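You operate a simulated robot arm through the tools that you are given. There is no shell and no other tool.

Carry out the task below with a simulated robot arm. There is one attempt and no reset: what you move stays moved.

JOB
Put things in order on the steel bench. At the end: the blue torch is on the red case; the yellow hand lamp stands where the blue torch stood; the orange torch stands where the yellow hand lamp stood; the white fuse from the steel bench stands on top of the white coarse filter; whatever was shut is shut again. Leave all else as you found it, and nothing knocked over.

Only the result counts: the job must be done as asked and must still hold three seconds after the hand-in. Knocking over, shifting, dropping, spilling or breaking anything else fails it.

ROBOT AND FRAMES
A 7-joint arm with a two-finger parallel gripper, fixed in place. Base frame: the origin is on the floor under the middle of its stand, x ahead of it, y to its left, z up; the work surface is at about z = 0.9. Units: m, degrees, N and s.
With the tool pointing down near the work surface it reaches from about 0.24 to 0.68 m from the base axis. Its first joint turns from -66.0 to 66.0 degrees. Payload 2.4 kg.
The TCP is the grasp point between the finger pads, 0.03 m short of the fingertips. In the tool frame z runs along the fingers and y along their closing line. The gripper opens to 0.094 m. The fingers are 0.028 m wide and 0.01 m thick; the gripper's body (0.05 by 0.096 m) begins 0.055 m behind the TCP.
Orientation is told as [roll, pitch, yaw] about the base's x, y, z axes, in that order, counted from this pose: with the fingers straight down and closing along the base's y, the tool's x points along the base's -x, its y along +y and its z along -z.

CONTROLS
- The arm moves only by the tool play_rows. Its arguments are lists of equal length, an entry for each row: "dp": the shift along the tool's x, y, z in units of 300 mm (1.0 is 300 mm), a list of three; "rot": the turn, a rotation vector about the tool's x, y, z in units of 180 degrees (1.0 is 180 degrees), a list of three. In form: {"dp": [[tx, ty, tz], ...], "rot": [[rx, ry, rz], ...]}. A call has 1 to 20 rows; each row is the pose to reach, as a shift and turn from the pose commanded when the call began, along the tool's axes at that moment. "grip" is the opening, from 0 (shut) to 1 (fully open), set as the call begins (left out, the last holds). A call with a number of a shift or a turn outside -1 to 1 is refused whole. Each row takes 0.2 s and may step no farther than 0.05 m and 8.6 degrees from the row before; otherwise, or with a gripper value out of range, the whole call is refused. A pose out of reach is approached as far as the arm can. The call stops where the force on the tool passes 40 N (or 10 N more than at its start, if that is more) or the arm is blocked; 0.2 s more then pass. The fingers move at their own pace (about 0.153 m/s each) and stop on an object; they squeeze with about 39 N. The grip force told is the motor's: it shows also when the fingers shut on nothing. Time passes only in rows, and 0.2 s behind the last, so rows that repeat a pose let the fingers close. The reply holds the time, the measured pose of the TCP, the force on the tool along the base axes, the opening and the grip force, in the units named above and with some noise, with the torque about the TCP (base axes, N m) and any sound that the robot's microphone picked up.
- Cameras (640 x 400 px; columns grow to the right, rows downward): "scene" is fixed at [0.0352, 0.4681, 1.4619]; the picture's right is [-0.75, -0.67, 0.00], its down [-0.26, 0.30, -0.92] and it looks along [0.61, -0.68, -0.40] (base axes); focal length 310 px, centre (320, 200). "wrist" rides on the gripper at [0.076, 0.014, -0.103] in the tool frame; the picture's right is [-0.18, 0.98, 0.00], its down [-0.75, -0.14, -0.64] and it looks along [-0.63, -0.12, 0.77] (tool axes); focal length 243 px, centre (320, 200). There is no depth. A picture from a camera that has moved, and an enlarged one, comes with that camera's place and axes in the base frame and with its lens. The place of the scene camera against the robot may be out by one fixed shift of up to 0.012 m in any direction.
- camera(camera): a new picture of that camera. The clock stands still meanwhile.
- close_up(camera, box): a new picture of the part [left, top, right, bottom] of that camera's present view, enlarged. The clock stands still meanwhile.
- sign_off(): hands the job in; it is judged then, once.

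Places have to be worked out from the pictures, the camera data and where the tool is seen. Open the gripper and draw the arm clear of the work before you hand the job in, unless the task says otherwise.

The tools are called after ">>>" by a JSON object that holds its "fn" and its "kwargs". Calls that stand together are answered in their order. play_rows: Moves the arm, as the interface text tells. Its arguments: {"type":"object","properties":{"dp":{"type":"array","items":{"type":"array","items":{"type":"number"}}},"rot":{"type":"array","items":{"type":"array","items":{"type":"number"}}},"grip":{"type":"number"}},"required":["dp","rot"]} The other tools are called the same way: camera (camera) takes a picture; close_up (camera, box) takes an enlarged picture of a part of a camera's view; sign_off () hands the job in.

At the start:

```text
t: 0.0
tcp_pos: [0.346, -0.1767, 1.2426]
tool_rot: [0.0, 0.0, 0.0]
ft_force: [0.4, 0.5, -0.3]
torque: [0.0, 0.02, -0.03]
grip_width: 0.0941
grasp_force: 0.1
```

scene: 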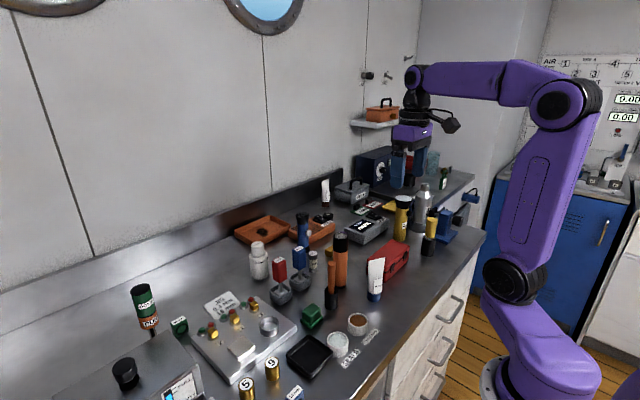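
wrist: 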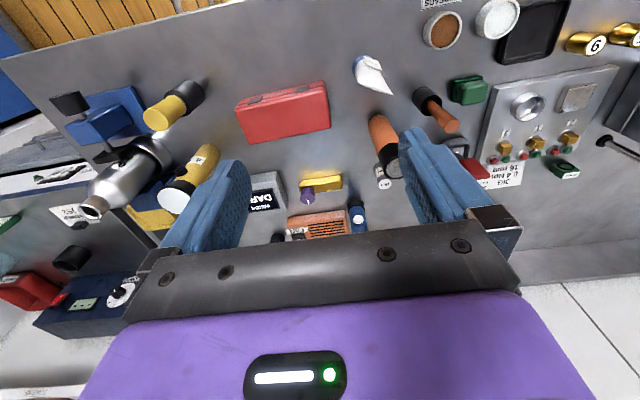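

The overview shows a crowded bench with torches, a red case, filters and fuses. I take enlarged views to identify each item before moving.

>>> {"fn": "close_up", "kwargs": {"camera": "scene", "box": [220, 170, 380, 270]}}

>>> {"fn": "close_up", "kwargs": {"camera": "scene", "box": [320, 160, 480, 260]}}

>>> {"fn": "close_up", "kwargs": {"camera": "scene", "box": [240, 230, 400, 330]}}

>>> {"fn": "close_up", "kwargs": {"camera": "scene", "box": [100, 270, 300, 400]}}

>>> {"fn": "close_up", "kwargs": {"camera": "scene", "box": [240, 300, 400, 400]}}

>>> {"fn": "close_up", "kwargs": {"camera": "scene", "box": [340, 80, 500, 180]}}

```text
4.00 times, centred on (300, 220) of scene
camera zoom: at [0.0352, 0.4681, 1.4619], right [-0.75, -0.67, 0.0], down [-0.26, 0.3, -0.92], along [0.61, -0.68, -0.4], focal length 1241 px, centre (400, 120)
```

zoom: 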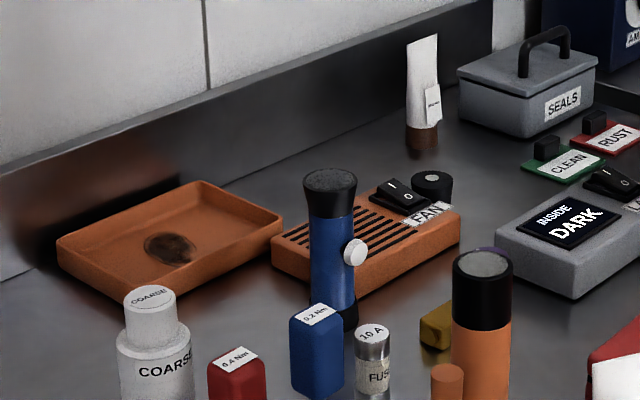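

```text
4.00 times, centred on (400, 210) of scene
camera zoom: at [0.0352, 0.4681, 1.4619], right [-0.75, -0.67, 0.0], down [-0.26, 0.3, -0.92], along [0.61, -0.68, -0.4], focal length 1241 px, centre (0, 160)
```

zoom: 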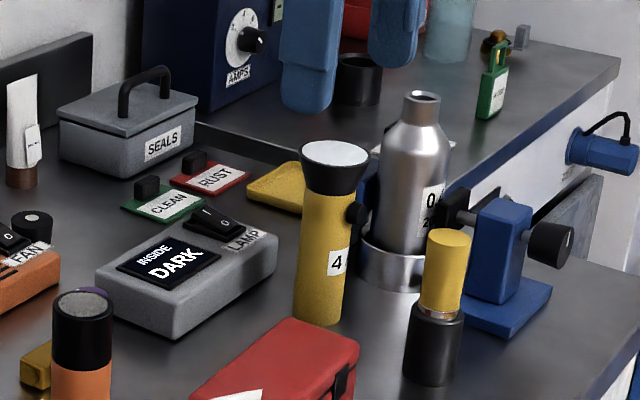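

```text
4.00 times, centred on (320, 280) of scene
camera zoom: at [0.0352, 0.4681, 1.4619], right [-0.75, -0.67, 0.0], down [-0.26, 0.3, -0.92], along [0.61, -0.68, -0.4], focal length 1241 px, centre (320, -120)
```

zoom: 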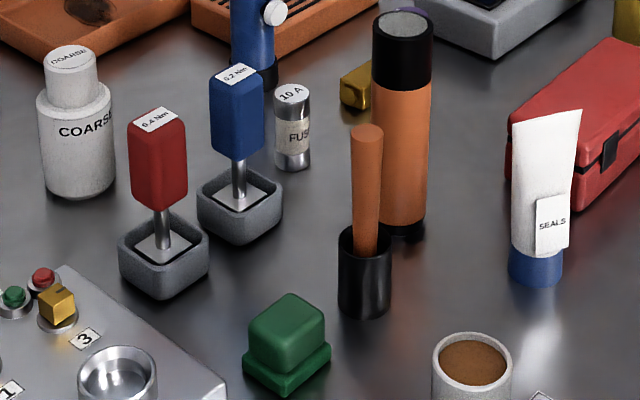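

```text
3.08 times, centred on (200, 335) of scene
camera zoom: at [0.0352, 0.4681, 1.4619], right [-0.75, -0.67, 0.0], down [-0.26, 0.3, -0.92], along [0.61, -0.68, -0.4], focal length 955 px, centre (689, -215)
```

zoom: 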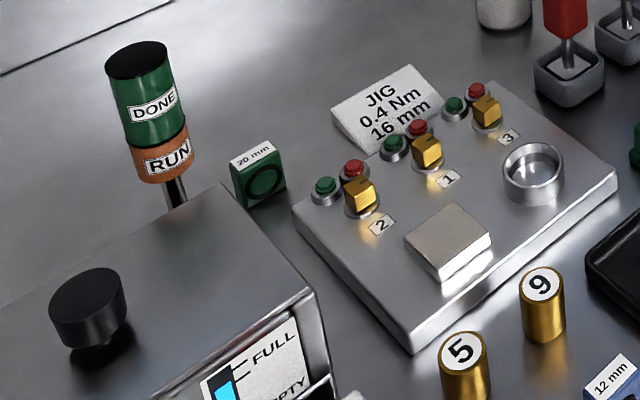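

```text
4.00 times, centred on (320, 350) of scene
camera zoom: at [0.0352, 0.4681, 1.4619], right [-0.75, -0.67, 0.0], down [-0.26, 0.3, -0.92], along [0.61, -0.68, -0.4], focal length 1241 px, centre (320, -400)
```

zoom: 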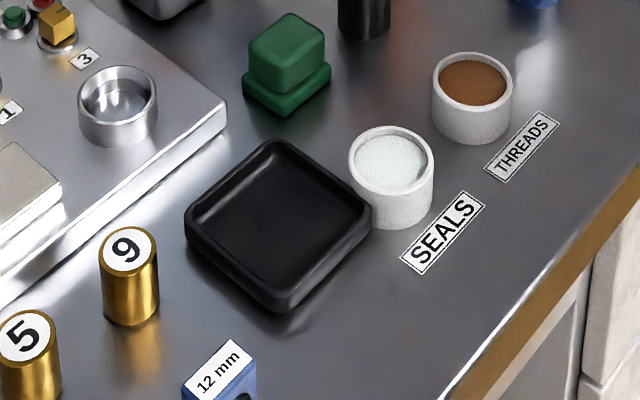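

```text
4.00 times, centred on (420, 130) of scene
camera zoom: at [0.0352, 0.4681, 1.4619], right [-0.75, -0.67, 0.0], down [-0.26, 0.3, -0.92], along [0.61, -0.68, -0.4], focal length 1241 px, centre (-80, 480)
```

zoom: 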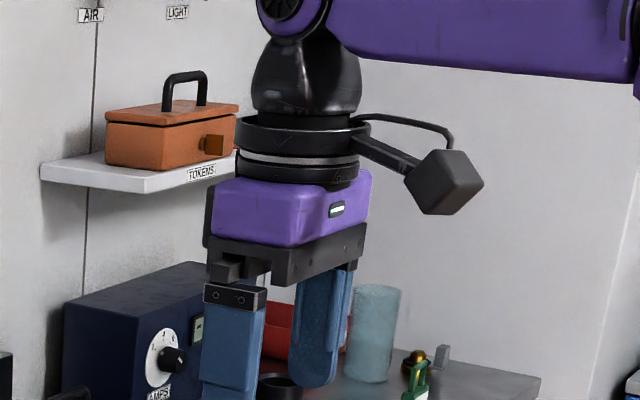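

I need the wrist view enlarged to locate the items from above, and more detail on the orange stick and yellow/black item to settle which are torches.

>>> {"fn": "close_up", "kwargs": {"camera": "wrist", "box": [40, 60, 240, 185]}}

>>> {"fn": "close_up", "kwargs": {"camera": "wrist", "box": [220, 60, 420, 185]}}

>>> {"fn": "close_up", "kwargs": {"camera": "wrist", "box": [220, 140, 420, 265]}}

>>> {"fn": "close_up", "kwargs": {"camera": "wrist", "box": [340, 40, 500, 140]}}

```text
3.20 times, centred on (140, 122) of wrist
camera zoom: at [0.27, -0.164, 1.344], right [0.18, 0.98, 0.0], down [0.75, -0.14, 0.64], along [0.63, -0.12, -0.77], focal length 776 px, centre (896, 448)
```

zoom: 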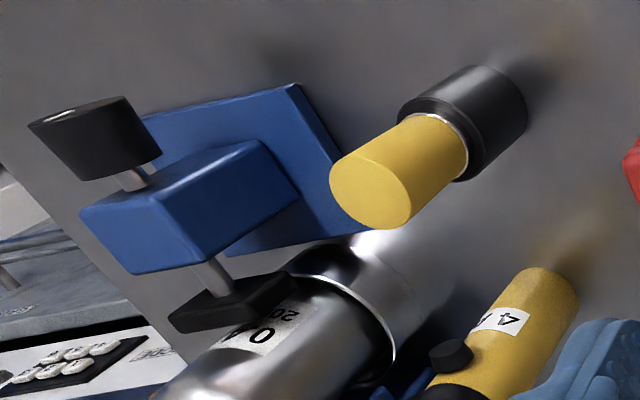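

```text
3.20 times, centred on (320, 122) of wrist
camera zoom: at [0.27, -0.164, 1.344], right [0.18, 0.98, 0.0], down [0.75, -0.14, 0.64], along [0.63, -0.12, -0.77], focal length 776 px, centre (320, 448)
```

zoom: 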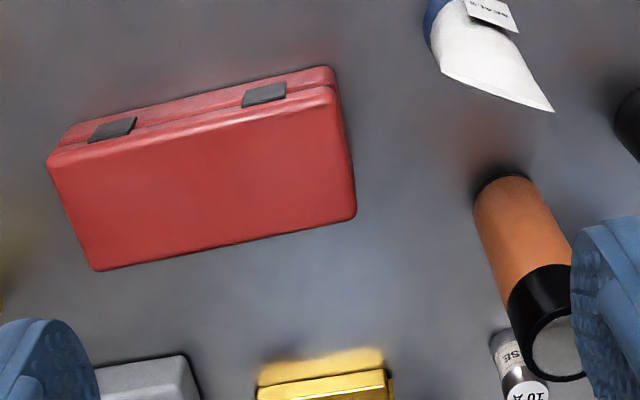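

```text
3.20 times, centred on (320, 202) of wrist
camera zoom: at [0.27, -0.164, 1.344], right [0.18, 0.98, 0.0], down [0.75, -0.14, 0.64], along [0.63, -0.12, -0.77], focal length 776 px, centre (320, 192)
```

zoom: 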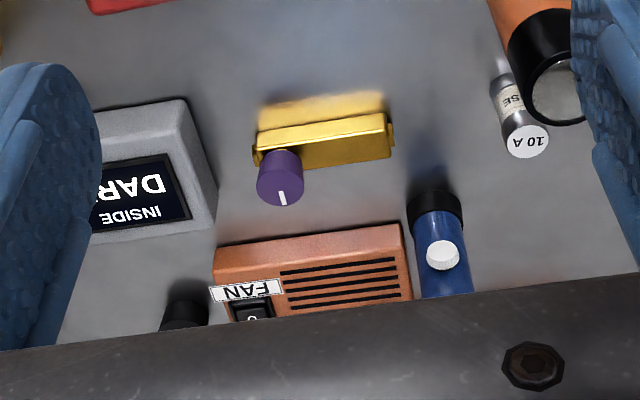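

```text
4.00 times, centred on (420, 90) of wrist
camera zoom: at [0.27, -0.164, 1.344], right [0.18, 0.98, 0.0], down [0.75, -0.14, 0.64], along [0.63, -0.12, -0.77], focal length 970 px, centre (-80, 640)
```

zoom: 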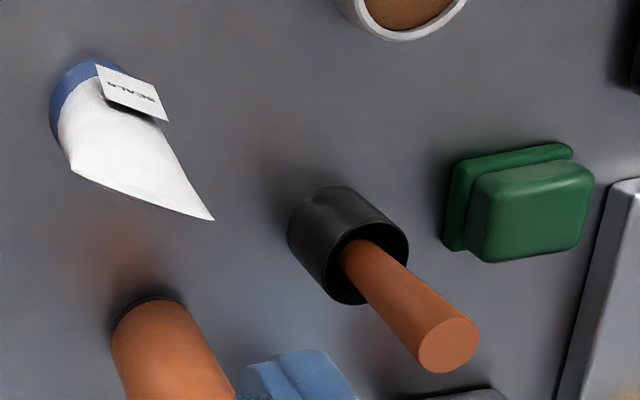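

The orange torch (black head, grey lens) is near (0.46, -0.09), the blue torch near (0.66, -0.15), and the yellow "4" lamp near (0.465, -0.43). I slide forward at height for a more vertical view of the blue torch, fan, fuse and filter area.

>>> {"fn": "play_rows", "kwargs": {"dp": [[-0.13, 0.02, 0], [-0.26, 0.05, 0], [-0.39, 0.07, 0], [-0.513, 0.09, 0]], "rot": [[0, 0, 0], [0, 0, 0], [0, 0, 0], [0, 0, 0]], "grip": 1}}

>>> {"fn": "camera", "kwargs": {"camera": "wrist"}}

>>> {"fn": "camera", "kwargs": {"camera": "scene"}}

```text
t: 1.0
tcp_pos: [0.4992, -0.1513, 1.2421]
tool_rot: [0.1, 0.0, 0.1]
ft_force: [-0.5, 0.0, -0.5]
torque: [-0.02, 0.0, -0.02]
grip_width: 0.0942
grasp_force: 0.1
```

```text
taken
camera wrist: at [0.4241, -0.1374, 1.3433], right [0.18, 0.98, 0.0], down [0.75, -0.14, 0.64], along [0.63, -0.12, -0.77], focal length 243 px, centre (320, 200)
```

wrist: 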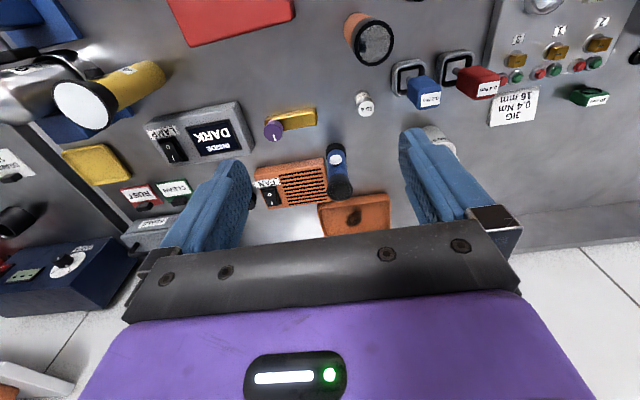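

```text
taken
```

scene: 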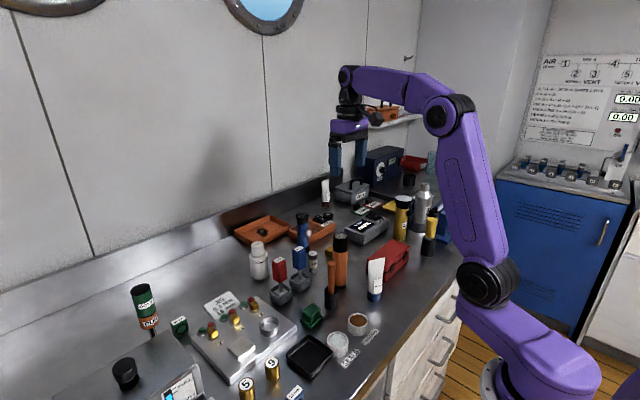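

Good overhead view. I enlarge the portions with the blue torch, fuse, orange torch and yellow lamp.

>>> {"fn": "close_up", "kwargs": {"camera": "wrist", "box": [240, 80, 400, 180]}}

>>> {"fn": "close_up", "kwargs": {"camera": "wrist", "box": [300, 120, 400, 220]}}

>>> {"fn": "close_up", "kwargs": {"camera": "wrist", "box": [320, 0, 480, 100]}}

>>> {"fn": "close_up", "kwargs": {"camera": "wrist", "box": [20, 40, 220, 165]}}

>>> {"fn": "close_up", "kwargs": {"camera": "wrist", "box": [380, 90, 540, 190]}}

```text
4.00 times, centred on (320, 130) of wrist
camera zoom: at [0.4241, -0.1374, 1.3433], right [0.18, 0.98, 0.0], down [0.75, -0.14, 0.64], along [0.63, -0.12, -0.77], focal length 970 px, centre (320, 480)
```

zoom: 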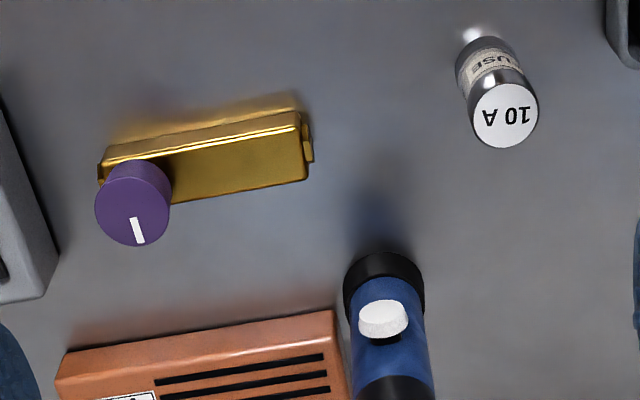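

```text
4.00 times, centred on (350, 170) of wrist
camera zoom: at [0.4241, -0.1374, 1.3433], right [0.18, 0.98, 0.0], down [0.75, -0.14, 0.64], along [0.63, -0.12, -0.77], focal length 970 px, centre (200, 320)
```

zoom: 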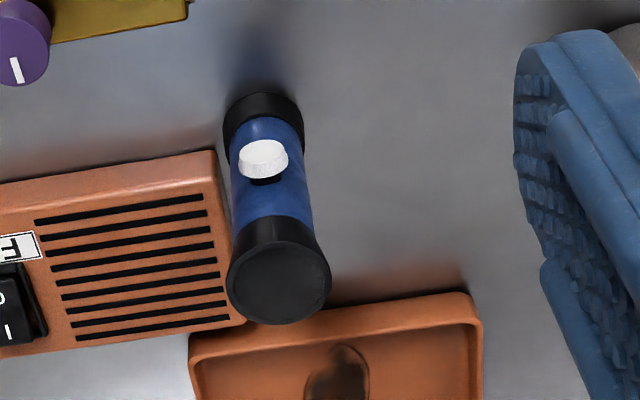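

```text
4.00 times, centred on (400, 50) of wrist
camera zoom: at [0.4241, -0.1374, 1.3433], right [0.18, 0.98, 0.0], down [0.75, -0.14, 0.64], along [0.63, -0.12, -0.77], focal length 970 px, centre (0, 800)
```

zoom: 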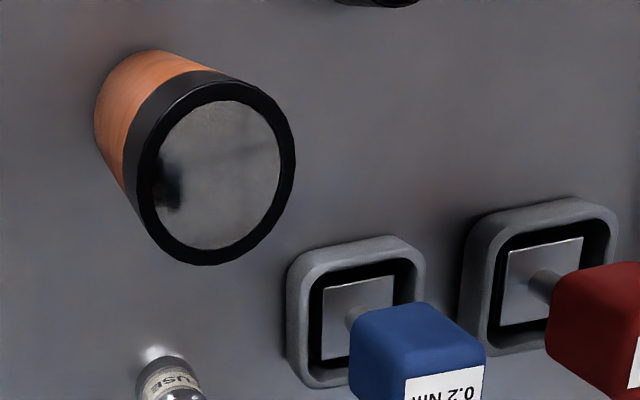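

```text
3.20 times, centred on (120, 102) of wrist
camera zoom: at [0.4241, -0.1374, 1.3433], right [0.18, 0.98, 0.0], down [0.75, -0.14, 0.64], along [0.63, -0.12, -0.77], focal length 776 px, centre (960, 512)
```

zoom: 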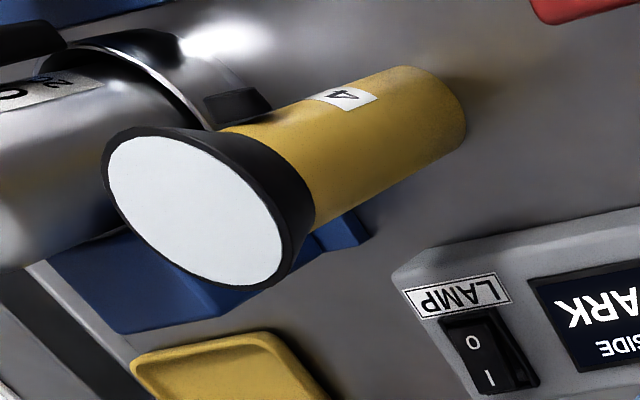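

```text
4.00 times, centred on (460, 140) of wrist
camera zoom: at [0.4241, -0.1374, 1.3433], right [0.18, 0.98, 0.0], down [0.75, -0.14, 0.64], along [0.63, -0.12, -0.77], focal length 970 px, centre (-240, 440)
```

zoom: 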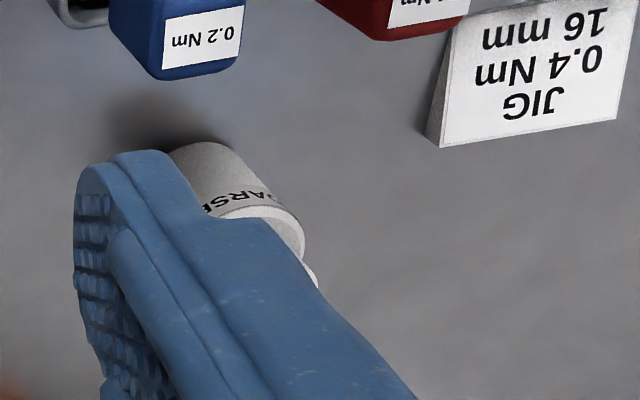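

Estimated so far: blue torch about (0.667, -0.149), 0.127 m tall and close to the FAN box; orange torch about (0.465, -0.09). Next I look over the yellow lamp and the red case.

>>> {"fn": "play_rows", "kwargs": {"dp": [[0.077, -0.138, 0], [0.155, -0.276, 0], [0.232, -0.415, 0], [0.309, -0.553, 0], [0.387, -0.691, 0], [0.464, -0.829, 0]], "rot": [[0, 0, 0], [0, 0, 0], [0, 0, 0], [0, 0, 0], [0, 0, 0], [0, 0, 0]], "grip": 1}}

>>> {"fn": "camera", "kwargs": {"camera": "wrist"}}

>>> {"fn": "close_up", "kwargs": {"camera": "wrist", "box": [240, 60, 400, 160]}}

>>> {"fn": "close_up", "kwargs": {"camera": "wrist", "box": [400, 20, 600, 145]}}

>>> {"fn": "close_up", "kwargs": {"camera": "wrist", "box": [140, 0, 300, 100]}}

```text
t: 2.4
tcp_pos: [0.3587, -0.3998, 1.2427]
tool_rot: [0.1, 0.0, 0.1]
ft_force: [0.3, 0.2, 0.8]
torque: [0.02, 0.02, -0.01]
grip_width: 0.0938
grasp_force: 0.0
```

```text
taken
camera wrist: at [0.283, -0.3856, 1.3445], right [0.18, 0.98, 0.0], down [0.75, -0.14, 0.64], along [0.63, -0.12, -0.77], focal length 243 px, centre (320, 200)
```

wrist: 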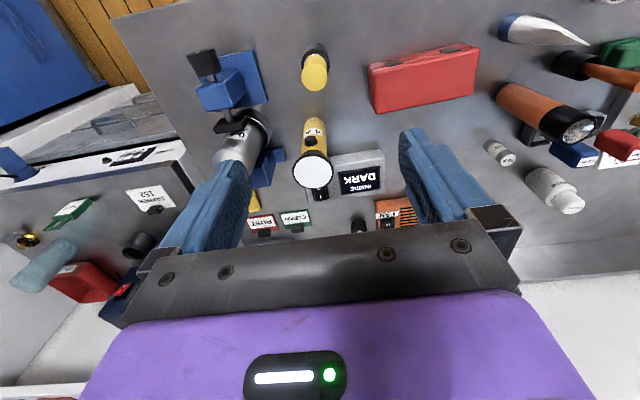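

```text
4.00 times, centred on (320, 110) of wrist
camera zoom: at [0.283, -0.3856, 1.3445], right [0.18, 0.98, 0.0], down [0.75, -0.14, 0.64], along [0.63, -0.12, -0.77], focal length 970 px, centre (320, 560)
```

zoom: 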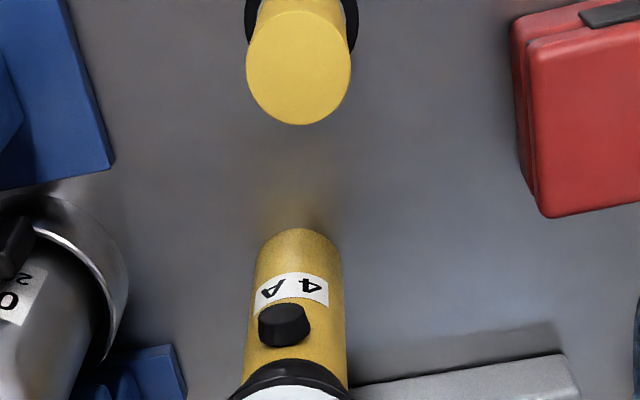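

```text
3.20 times, centred on (500, 82) of wrist
camera zoom: at [0.283, -0.3856, 1.3445], right [0.18, 0.98, 0.0], down [0.75, -0.14, 0.64], along [0.63, -0.12, -0.77], focal length 776 px, centre (-256, 576)
```

zoom: 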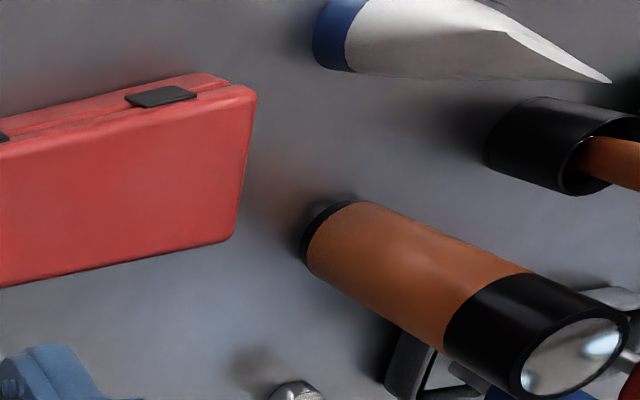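

```text
4.00 times, centred on (220, 50) of wrist
camera zoom: at [0.283, -0.3856, 1.3445], right [0.18, 0.98, 0.0], down [0.75, -0.14, 0.64], along [0.63, -0.12, -0.77], focal length 970 px, centre (720, 800)
```

zoom: 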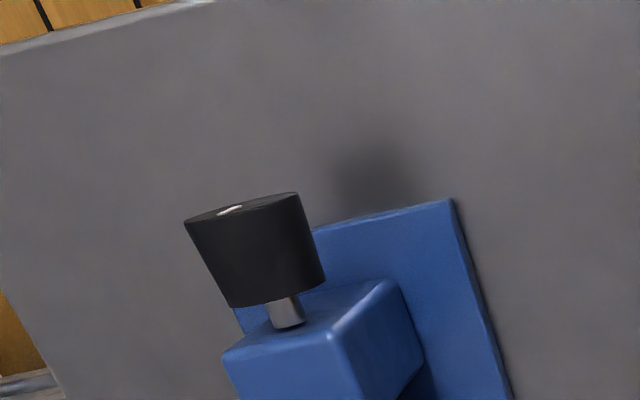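

I check the labels and the yellow/black cylinder more closely to be certain which is the hand lamp.

>>> {"fn": "close_up", "kwargs": {"camera": "scene", "box": [380, 185, 460, 250]}}

>>> {"fn": "close_up", "kwargs": {"camera": "wrist", "box": [280, 30, 360, 80]}}

>>> {"fn": "close_up", "kwargs": {"camera": "wrist", "box": [280, 110, 360, 200]}}

>>> {"fn": "close_up", "kwargs": {"camera": "wrist", "box": [355, 30, 495, 120]}}

```text
6.15 times, centred on (420, 218) of scene
camera zoom: at [0.0352, 0.4681, 1.4619], right [-0.75, -0.67, 0.0], down [-0.26, 0.3, -0.92], along [0.61, -0.68, -0.4], focal length 1910 px, centre (-295, 92)
```

zoom: 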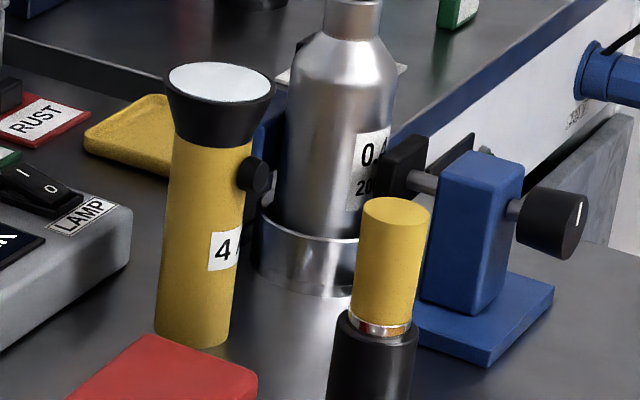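

```text
8.00 times, centred on (320, 55) of wrist
camera zoom: at [0.283, -0.3856, 1.3445], right [0.18, 0.98, 0.0], down [0.75, -0.14, 0.64], along [0.63, -0.12, -0.77], focal length 1941 px, centre (320, 1360)
```

zoom: 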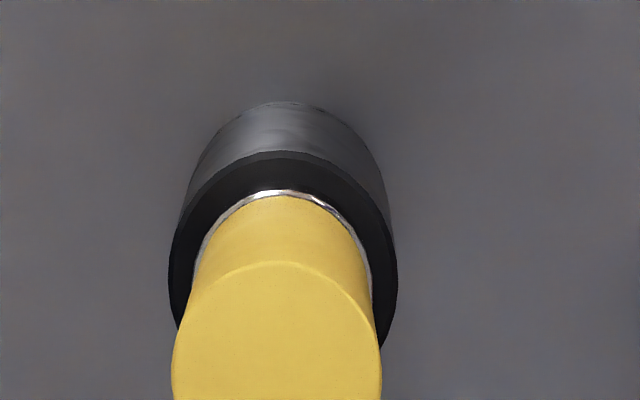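

```text
4.44 times, centred on (320, 155) of wrist
camera zoom: at [0.283, -0.3856, 1.3445], right [0.18, 0.98, 0.0], down [0.75, -0.14, 0.64], along [0.63, -0.12, -0.77], focal length 1078 px, centre (320, 400)
```

zoom: 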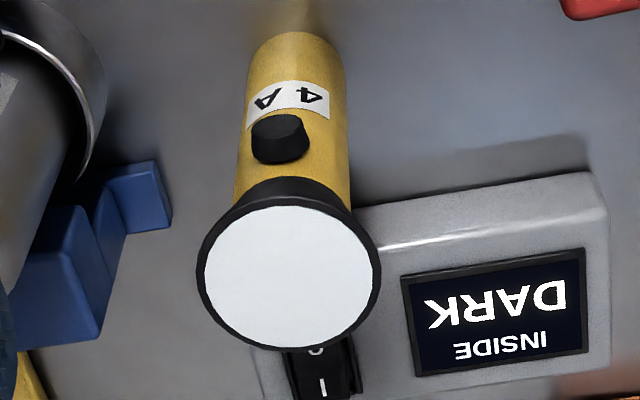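

```text
4.44 times, centred on (425, 75) of wrist
camera zoom: at [0.283, -0.3856, 1.3445], right [0.18, 0.98, 0.0], down [0.75, -0.14, 0.64], along [0.63, -0.12, -0.77], focal length 1078 px, centre (-147, 756)
```

zoom: 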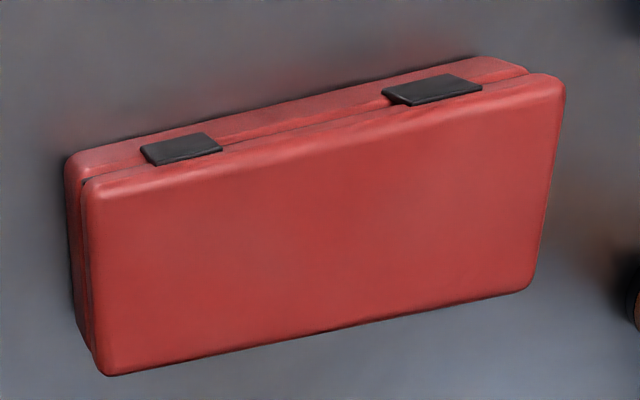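

The "4 A" unit with lens and switch is the hand lamp, at about (0.468, -0.431), 0.155 m tall, with a 0.06 m head. The red case top is about x 0.373–0.437, y -0.32 to -0.177, z 0.957. I move toward the blue torch to refine its position and test the reach.

>>> {"fn": "play_rows", "kwargs": {"dp": [[-0.13, 0.09, 0], [-0.26, 0.19, 0], [-0.39, 0.28, 0], [-0.52, 0.38, 0], [-0.65, 0.57, 0], [-0.73, 0.68, 0], [-0.8, 0.78, 0]], "rot": [[0, 0, 0], [0, 0, 0], [0, 0, 0], [0, 0, 0], [0, 0, 0], [0, 0, 0], [0, 0, 0]], "grip": 1}}

>>> {"fn": "camera", "kwargs": {"camera": "wrist"}}

>>> {"fn": "close_up", "kwargs": {"camera": "wrist", "box": [250, 60, 410, 160]}}

>>> {"fn": "close_up", "kwargs": {"camera": "wrist", "box": [380, 20, 540, 120]}}

```text
refused: row 5 steps farther than a row can; nothing moved
```

```text
taken
camera wrist: at [0.283, -0.3856, 1.3445], right [0.18, 0.98, 0.0], down [0.75, -0.14, 0.64], along [0.63, -0.12, -0.77], focal length 243 px, centre (320, 200)
```

wrist: 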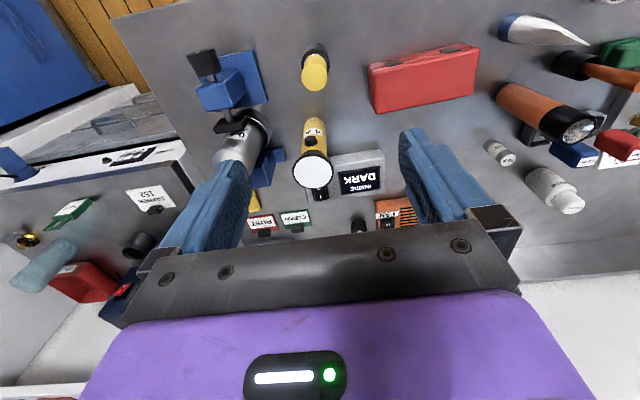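

```text
4.00 times, centred on (330, 110) of wrist
camera zoom: at [0.283, -0.3856, 1.3445], right [0.18, 0.98, 0.0], down [0.75, -0.14, 0.64], along [0.63, -0.12, -0.77], focal length 970 px, centre (280, 560)
```

zoom: 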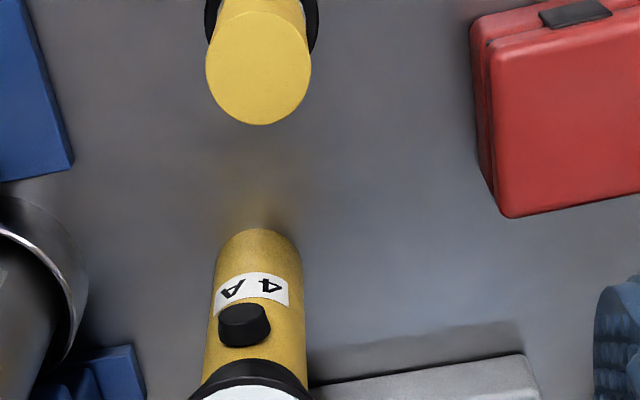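

```text
4.00 times, centred on (460, 70) of wrist
camera zoom: at [0.283, -0.3856, 1.3445], right [0.18, 0.98, 0.0], down [0.75, -0.14, 0.64], along [0.63, -0.12, -0.77], focal length 970 px, centre (-240, 720)
```

zoom: 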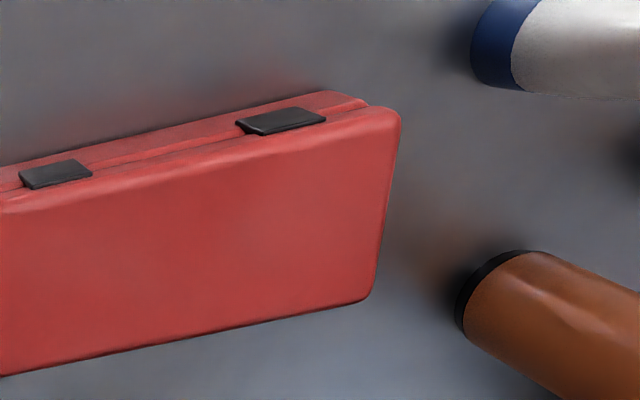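

The call was refused because one row stepped too far, so nothing moved. I repeat it with even steps.

>>> {"fn": "play_rows", "kwargs": {"dp": [[-0.1, 0.097, 0], [-0.2, 0.195, 0], [-0.3, 0.292, 0], [-0.4, 0.39, 0], [-0.5, 0.487, 0], [-0.6, 0.585, 0], [-0.7, 0.682, 0], [-0.8, 0.78, 0]], "rot": [[0, 0, 0], [0, 0, 0], [0, 0, 0], [0, 0, 0], [0, 0, 0], [0, 0, 0], [0, 0, 0], [0, 0, 0]], "grip": 1}}

>>> {"fn": "camera", "kwargs": {"camera": "wrist"}}

>>> {"fn": "close_up", "kwargs": {"camera": "wrist", "box": [250, 60, 410, 160]}}

>>> {"fn": "close_up", "kwargs": {"camera": "wrist", "box": [380, 20, 540, 120]}}

```text
t: 4.2
tcp_pos: [0.5681, -0.1686, 1.2413]
tool_rot: [0.0, -0.1, -0.1]
ft_force: [0.1, 0.0, 0.1]
torque: [-0.01, 0.02, 0.03]
grip_width: 0.094
grasp_force: 0.0
out of reach, approached as far as the arm can: row 7, 8
```

```text
taken
camera wrist: at [0.4941, -0.1545, 1.3433], right [0.19, 0.98, 0.0], down [0.75, -0.14, 0.64], along [0.63, -0.12, -0.77], focal length 243 px, centre (320, 200)
```

wrist: 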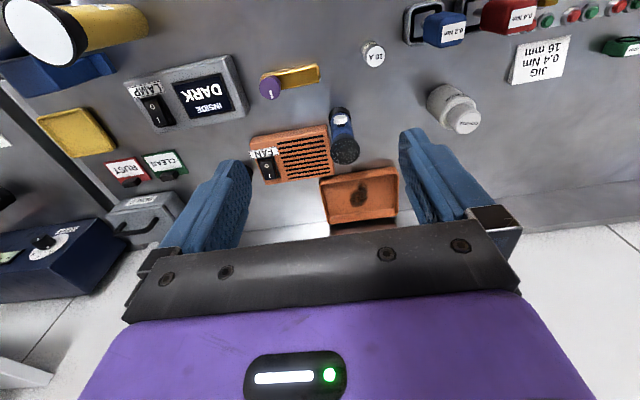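

```text
4.00 times, centred on (330, 110) of wrist
camera zoom: at [0.4941, -0.1545, 1.3433], right [0.19, 0.98, 0.0], down [0.75, -0.14, 0.64], along [0.63, -0.12, -0.77], focal length 970 px, centre (280, 560)
```

zoom: 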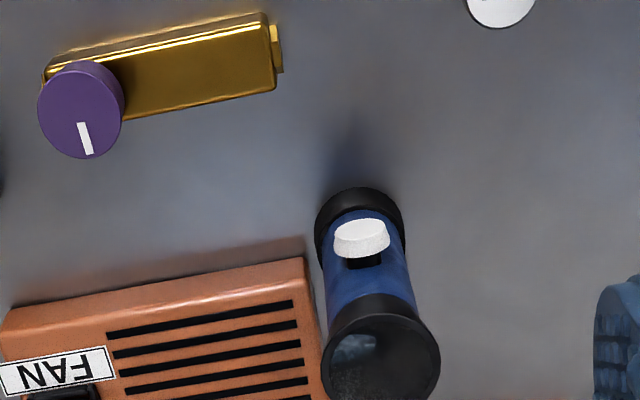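

```text
4.00 times, centred on (460, 70) of wrist
camera zoom: at [0.4941, -0.1545, 1.3433], right [0.19, 0.98, 0.0], down [0.75, -0.14, 0.64], along [0.63, -0.12, -0.77], focal length 970 px, centre (-240, 720)
```

zoom: 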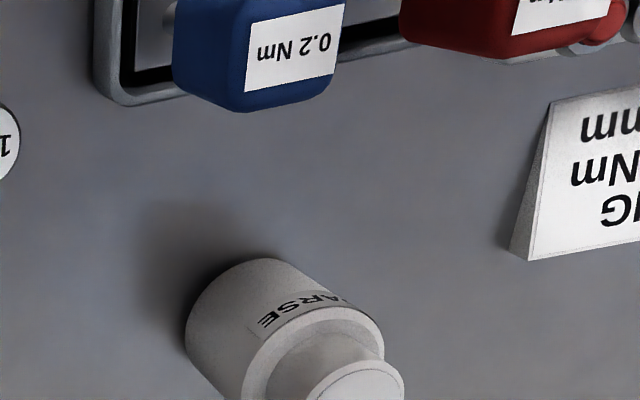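

With the tool vertical at this height the reach ends near 0.59 m, so the blue torch will need a lower height and an outward tilt. I enlarge the torch fully to pin down its head and base, and also the filter.

>>> {"fn": "close_up", "kwargs": {"camera": "wrist", "box": [300, 95, 380, 175]}}

>>> {"fn": "close_up", "kwargs": {"camera": "wrist", "box": [410, 70, 490, 150]}}

>>> {"fn": "close_up", "kwargs": {"camera": "wrist", "box": [340, 20, 420, 100]}}

>>> {"fn": "close_up", "kwargs": {"camera": "scene", "box": [270, 195, 340, 265]}}

```text
5.00 times, centred on (340, 135) of wrist
camera zoom: at [0.4941, -0.1545, 1.3433], right [0.19, 0.98, 0.0], down [0.75, -0.14, 0.64], along [0.63, -0.12, -0.77], focal length 1213 px, centre (220, 525)
```

zoom: 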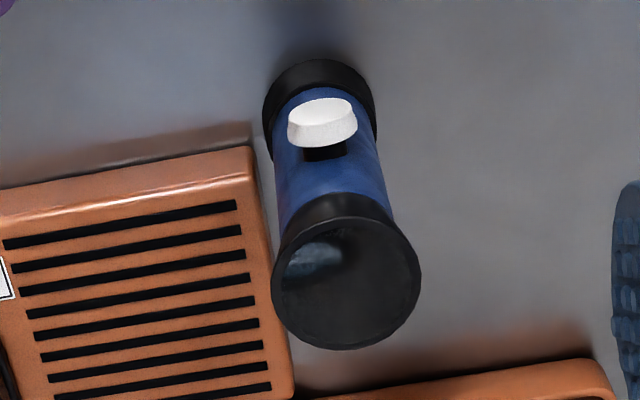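

```text
5.00 times, centred on (450, 110) of wrist
camera zoom: at [0.4941, -0.1545, 1.3433], right [0.19, 0.98, 0.0], down [0.75, -0.14, 0.64], along [0.63, -0.12, -0.77], focal length 1213 px, centre (-330, 650)
```

zoom: 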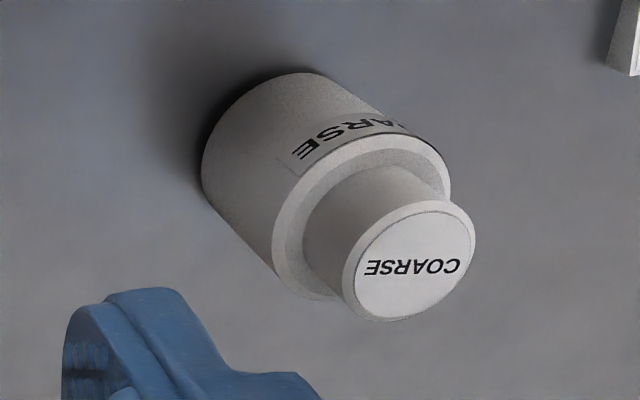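

```text
5.00 times, centred on (380, 60) of wrist
camera zoom: at [0.4941, -0.1545, 1.3433], right [0.19, 0.98, 0.0], down [0.75, -0.14, 0.64], along [0.63, -0.12, -0.77], focal length 1213 px, centre (20, 900)
```

zoom: 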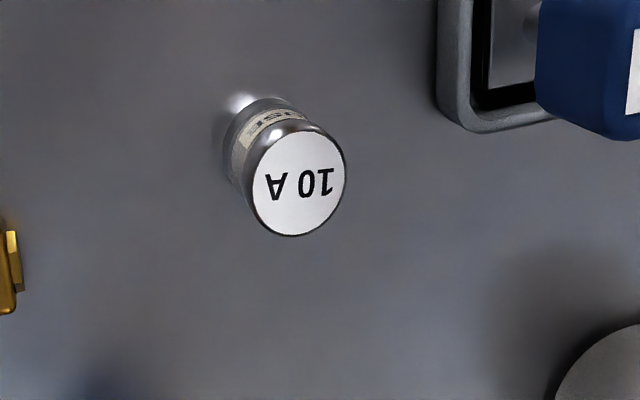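

```text
5.71 times, centred on (305, 230) of scene
camera zoom: at [0.0352, 0.4681, 1.4619], right [-0.75, -0.67, 0.0], down [-0.26, 0.3, -0.92], along [0.61, -0.68, -0.4], focal length 1773 px, centre (406, 29)
```

zoom: 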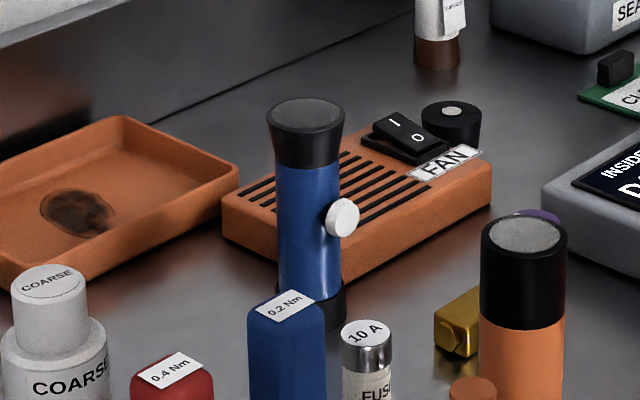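

Refined: blue torch at about (0.667, -0.148) with its top near z 1.025; fuse at about (0.569, -0.088); filter cap top at about (0.664, 0.027, 1.008). I lower to z≈1.14 to regain reach and see which commanded pose is in effect.

>>> {"fn": "play_rows", "kwargs": {"dp": [[0, 0, 0.12], [0, 0, 0.24], [0, 0, 0.34]], "rot": [[0, 0, 0], [0, 0, 0], [0, 0, 0]], "grip": 1}}

```text
t: 5.0
tcp_pos: [0.5686, -0.1679, 1.141]
tool_rot: [0.0, 0.0, 0.0]
ft_force: [0.9, 0.6, -0.3]
torque: [-0.01, 0.0, -0.01]
grip_width: 0.094
grasp_force: 0.1
```

The commanded pose follows the achieved one. Now I tilt the tool 20° outward while moving just above the blue torch, staying above its head.

>>> {"fn": "play_rows", "kwargs": {"dp": [[-0.09, 0.022, 0.03], [-0.18, 0.044, 0.06], [-0.26, 0.066, 0.1]], "rot": [[0, -0.037, 0], [0, -0.074, 0], [0, -0.111, 0]], "grip": 1}}

>>> {"fn": "camera", "kwargs": {"camera": "wrist"}}

>>> {"fn": "camera", "kwargs": {"camera": "scene"}}

```text
t: 5.8
tcp_pos: [0.6478, -0.1487, 1.109]
tool_rot: [0.1, -20.1, 0.1]
ft_force: [0.0, 0.2, 0.8]
torque: [0.01, 0.0, -0.01]
grip_width: 0.094
grasp_force: 0.1
```

```text
taken
camera wrist: at [0.541, -0.1354, 1.179], right [0.17, 0.98, 0.06], down [0.49, -0.14, 0.86], along [0.86, -0.12, -0.5], focal length 243 px, centre (320, 200)
```

wrist: 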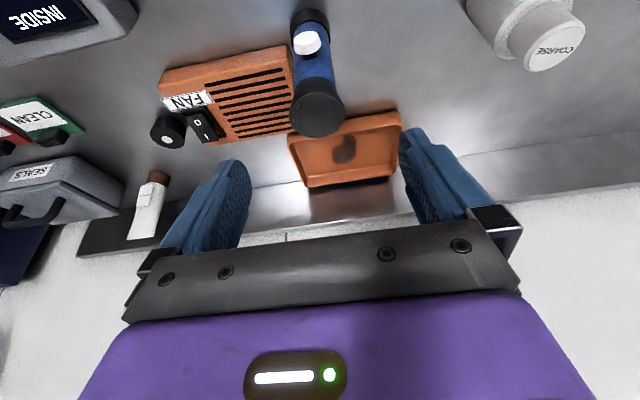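

```text
taken
```

scene: 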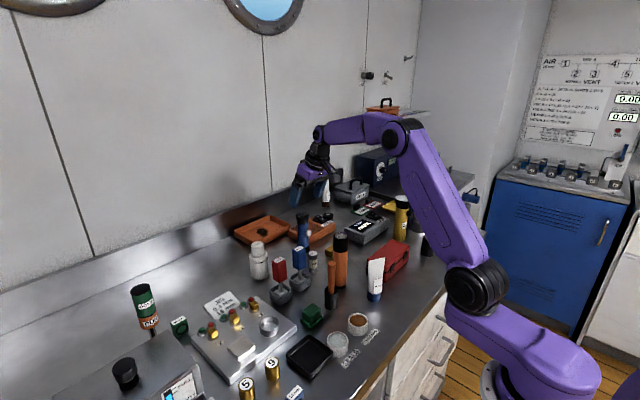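

The tilted pose is reached at (0.648, -0.149, 1.109). I enlarge the torch in this view to refine its centre before descending.

>>> {"fn": "close_up", "kwargs": {"camera": "wrist", "box": [270, 0, 370, 150]}}

>>> {"fn": "close_up", "kwargs": {"camera": "scene", "box": [270, 160, 370, 260]}}

```text
2.67 times, centred on (320, 75) of wrist
camera zoom: at [0.541, -0.1354, 1.179], right [0.17, 0.98, 0.06], down [0.49, -0.14, 0.86], along [0.86, -0.12, -0.5], focal length 647 px, centre (320, 533)
```

zoom: 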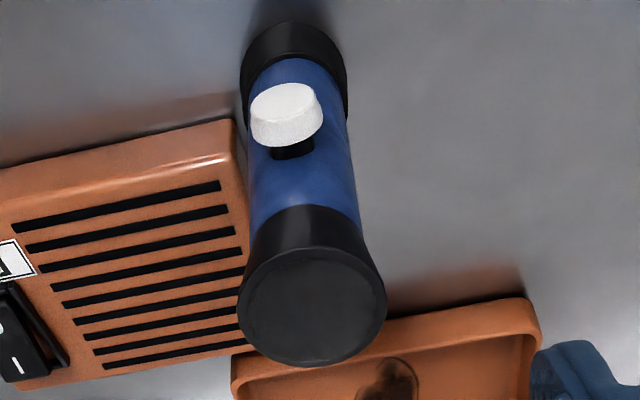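

```text
4.00 times, centred on (320, 210) of scene
camera zoom: at [0.0352, 0.4681, 1.4619], right [-0.75, -0.67, 0.0], down [-0.26, 0.3, -0.92], along [0.61, -0.68, -0.4], focal length 1241 px, centre (320, 160)
```

zoom: 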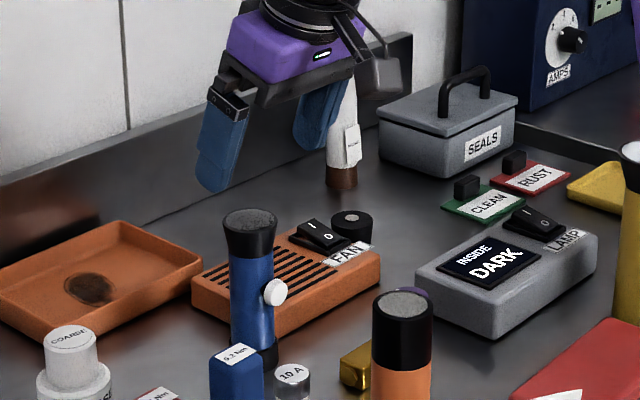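

The torch centre comes out at (0.668, -0.149) with its top at z≈1.022. I descend along the tilt so the fingers straddle the head.

>>> {"fn": "play_rows", "kwargs": {"dp": [[0.017, 0, 0.11], [0.035, 0, 0.22], [0.046, 0, 0.29], [0.052, 0, 0.339]], "rot": [[0, 0, 0], [0, 0, 0], [0, 0, 0], [0, 0, 0]], "grip": 1}}

>>> {"fn": "close_up", "kwargs": {"camera": "wrist", "box": [160, 0, 500, 220]}}

>>> {"fn": "close_up", "kwargs": {"camera": "scene", "box": [270, 160, 370, 260]}}

```text
t: 6.8
tcp_pos: [0.6666, -0.1496, 1.0082]
tool_rot: [0.0, -20.0, -0.1]
ft_force: [-0.2, 0.0, -0.2]
torque: [-0.01, 0.0, -0.01]
grip_width: 0.094
grasp_force: 0.1
```

```text
1.82 times, centred on (330, 110) of wrist
camera zoom: at [0.5606, -0.1352, 1.0775], right [0.17, 0.98, 0.06], down [0.49, -0.14, 0.86], along [0.86, -0.12, -0.5], focal length 441 px, centre (302, 364)
```

zoom: 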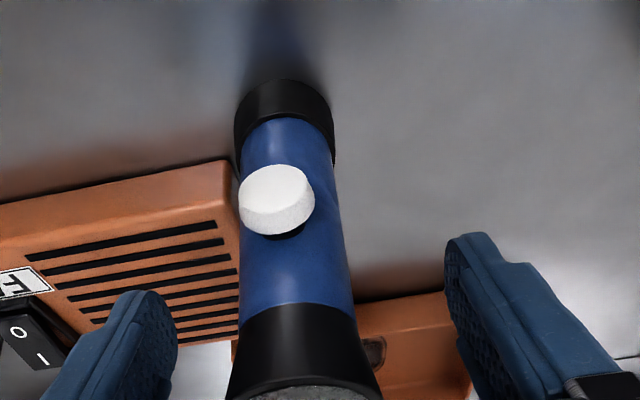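

```text
4.00 times, centred on (320, 210) of scene
camera zoom: at [0.0352, 0.4681, 1.4619], right [-0.75, -0.67, 0.0], down [-0.26, 0.3, -0.92], along [0.61, -0.68, -0.4], focal length 1241 px, centre (320, 160)
```

zoom: 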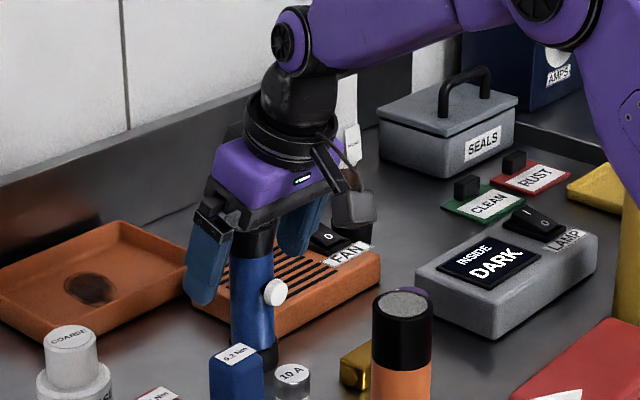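

The fingers straddle the head evenly. I close the gripper in place.

>>> {"fn": "play_rows", "kwargs": {"dp": [[0, 0, 0], [0, 0, 0], [0, 0, 0]], "rot": [[0, 0, 0], [0, 0, 0], [0, 0, 0]], "grip": 0}}

>>> {"fn": "close_up", "kwargs": {"camera": "wrist", "box": [160, 0, 500, 220]}}

>>> {"fn": "close_up", "kwargs": {"camera": "scene", "box": [270, 160, 370, 260]}}

```text
t: 7.6
tcp_pos: [0.6675, -0.1487, 1.0074]
tool_rot: [0.0, -20.0, -0.1]
ft_force: [0.6, 0.4, -0.3]
torque: [0.02, -0.03, -0.01]
grip_width: 0.0475
grasp_force: 38.7
```

```text
1.82 times, centred on (330, 110) of wrist
camera zoom: at [0.5605, -0.1352, 1.0777], right [0.17, 0.98, 0.06], down [0.49, -0.14, 0.86], along [0.85, -0.12, -0.51], focal length 441 px, centre (302, 364)
```

zoom: 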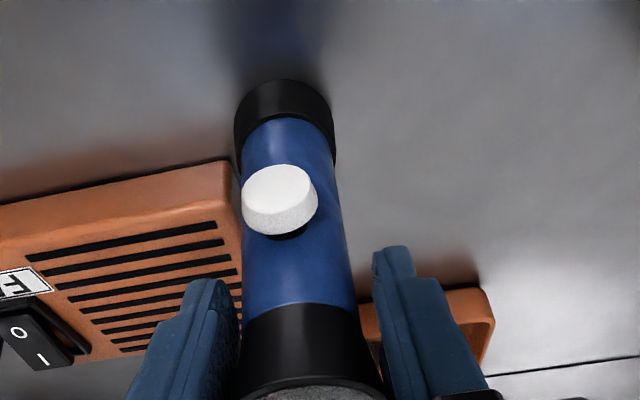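

```text
4.00 times, centred on (320, 210) of scene
camera zoom: at [0.0352, 0.4681, 1.4619], right [-0.75, -0.67, 0.0], down [-0.26, 0.3, -0.92], along [0.61, -0.68, -0.4], focal length 1241 px, centre (320, 160)
```

zoom: 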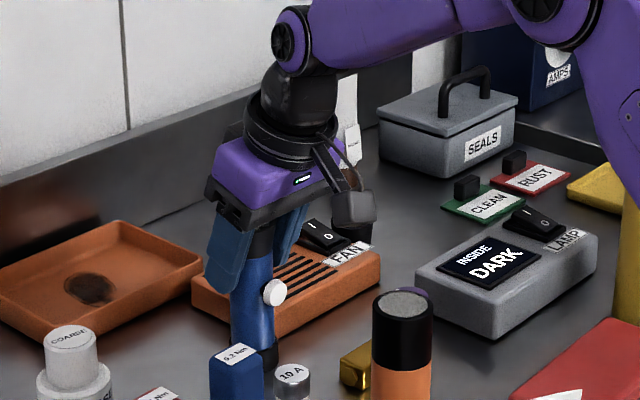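

The head is gripped firmly (0.0475 m, 38.7 N), centred at (0.667, -0.149). I lift straight up first, then draw back.

>>> {"fn": "play_rows", "kwargs": {"dp": [[-0.0285, 0, -0.0783], [-0.057, 0, -0.1567], [-0.0285, 0, -0.2734], [0.0312, 0, -0.4017]], "rot": [[0, 0, 0], [0, 0, 0], [0, 0, 0], [0, 0, 0]], "grip": 0}}

>>> {"fn": "camera", "kwargs": {"camera": "scene"}}

>>> {"fn": "camera", "kwargs": {"camera": "wrist"}}

```text
t: 8.6
tcp_pos: [0.6173, -0.1492, 1.1198]
tool_rot: [0.0, -20.0, 0.0]
ft_force: [0.6, 0.4, -1.1]
torque: [0.04, -0.03, -0.03]
grip_width: 0.0473
grasp_force: 38.9
```

```text
taken
```

scene: 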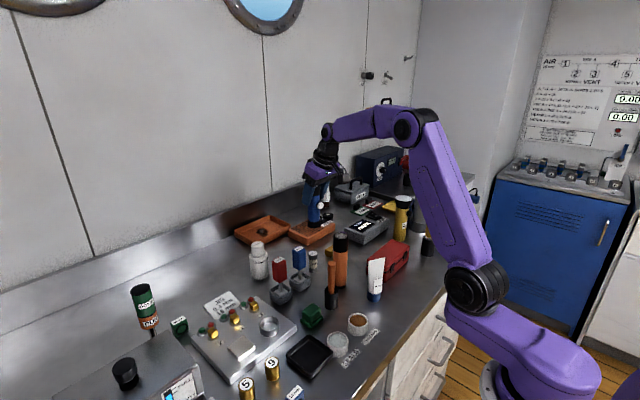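

```text
taken
camera wrist: at [0.5115, -0.1359, 1.1883], right [0.17, 0.98, 0.06], down [0.49, -0.14, 0.86], along [0.85, -0.12, -0.51], focal length 243 px, centre (320, 200)
```

wrist: 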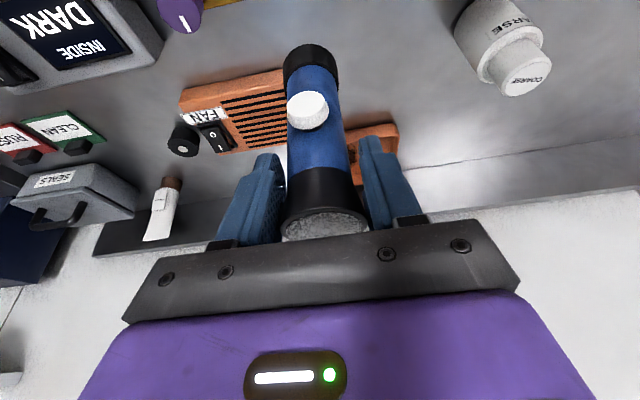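

The torch came up cleanly and still hangs upright; its base is about 0.107 m below the TCP. I rise to z≈1.2 and carry it over to the red case's centre (0.405, -0.249).

>>> {"fn": "play_rows", "kwargs": {"dp": [[0.017, 0, -0.148], [0.034, -0.0333, -0.2963], [0.1595, -0.1, -0.3419], [0.2848, -0.1667, -0.3875], [0.4101, -0.2333, -0.4331], [0.5041, -0.2933, -0.4673], [0.573, -0.3333, -0.4924]], "rot": [[0, 0, 0], [0, 0, 0], [0, 0, 0], [0, 0, 0], [0, 0, 0], [0, 0, 0], [0, 0, 0]], "grip": 0}}

>>> {"fn": "camera", "kwargs": {"camera": "wrist"}}

>>> {"fn": "camera", "kwargs": {"camera": "scene"}}

```text
t: 10.2
tcp_pos: [0.406, -0.2491, 1.1978]
tool_rot: [0.1, -19.9, 0.0]
ft_force: [-0.7, -0.3, -1.4]
torque: [0.01, 0.01, -0.02]
grip_width: 0.0476
grasp_force: 38.9
```

```text
taken
camera wrist: at [0.2996, -0.236, 1.2682], right [0.17, 0.98, 0.06], down [0.49, -0.14, 0.86], along [0.86, -0.12, -0.51], focal length 243 px, centre (320, 200)
```

wrist: 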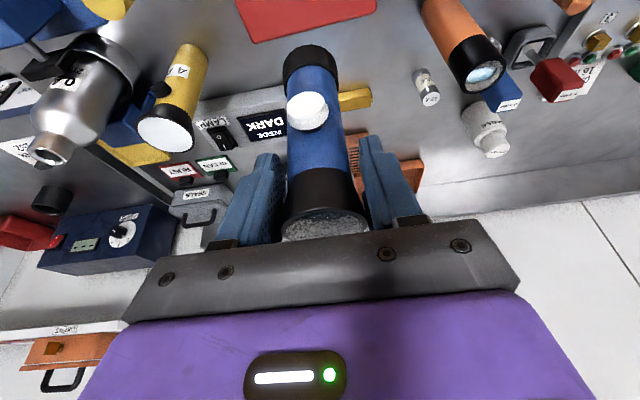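

```text
taken
```

scene: 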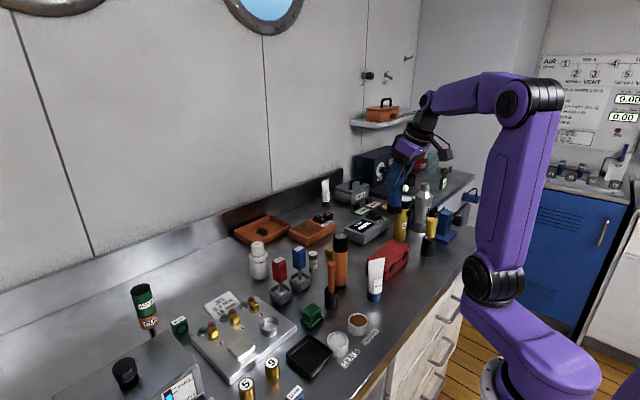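

The torch is over the case at (0.406, -0.249). I lower until its base should be about 5 mm above the lid.

>>> {"fn": "play_rows", "kwargs": {"dp": [[0.0366, 0, 0.1006], [0.0732, 0, 0.2011], [0.1098, 0, 0.3017], [0.1464, 0, 0.4022]], "rot": [[0, 0, 0], [0, 0, 0], [0, 0, 0], [0, 0, 0]], "grip": 0}}

>>> {"fn": "close_up", "kwargs": {"camera": "wrist", "box": [160, 0, 500, 220]}}

>>> {"fn": "close_up", "kwargs": {"camera": "scene", "box": [350, 180, 450, 280]}}

```text
t: 11.2
tcp_pos: [0.4051, -0.2481, 1.0707]
tool_rot: [0.1, -20.0, 0.0]
ft_force: [-0.7, -0.4, -1.1]
torque: [-0.01, 0.02, -0.01]
grip_width: 0.0474
grasp_force: 39.3
```

```text
1.82 times, centred on (330, 110) of wrist
camera zoom: at [0.2996, -0.2355, 1.1396], right [0.17, 0.98, 0.06], down [0.49, -0.14, 0.86], along [0.85, -0.12, -0.5], focal length 441 px, centre (302, 364)
```

zoom: 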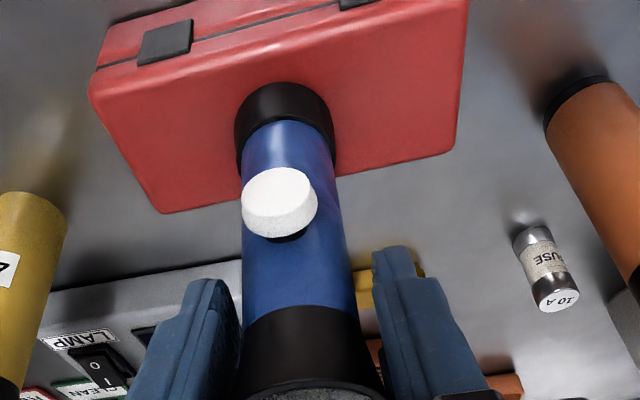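

```text
4.00 times, centred on (400, 230) of scene
camera zoom: at [0.0352, 0.4681, 1.4619], right [-0.75, -0.67, 0.0], down [-0.26, 0.3, -0.92], along [0.61, -0.68, -0.4], focal length 1241 px, centre (0, 80)
```

zoom: 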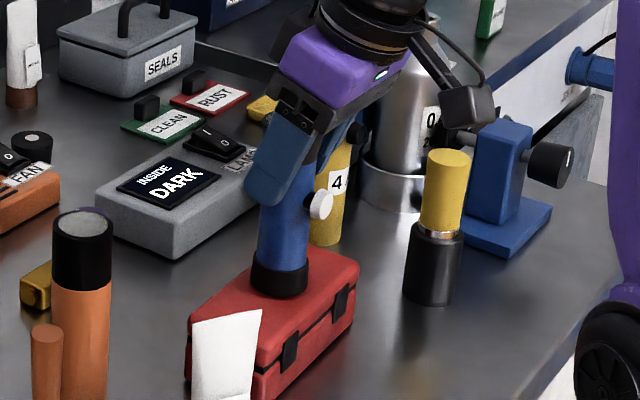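

The base hovers over the lid, a few mm toward its far side. I ease 3 mm back and lower in small steps, watching the force.

>>> {"fn": "play_rows", "kwargs": {"dp": [[0.014, 0, 0.0091], [0.0163, 0, 0.0154]], "rot": [[0, 0, 0], [0, 0, 0]], "grip": 0}}

```text
t: 11.8
tcp_pos: [0.4024, -0.2498, 1.0644]
tool_rot: [-0.1, -20.2, 0.0]
ft_force: [-2.1, -0.8, 9.0]
torque: [-0.03, 0.11, -0.02]
grip_width: 0.0468
grasp_force: 39.1
```

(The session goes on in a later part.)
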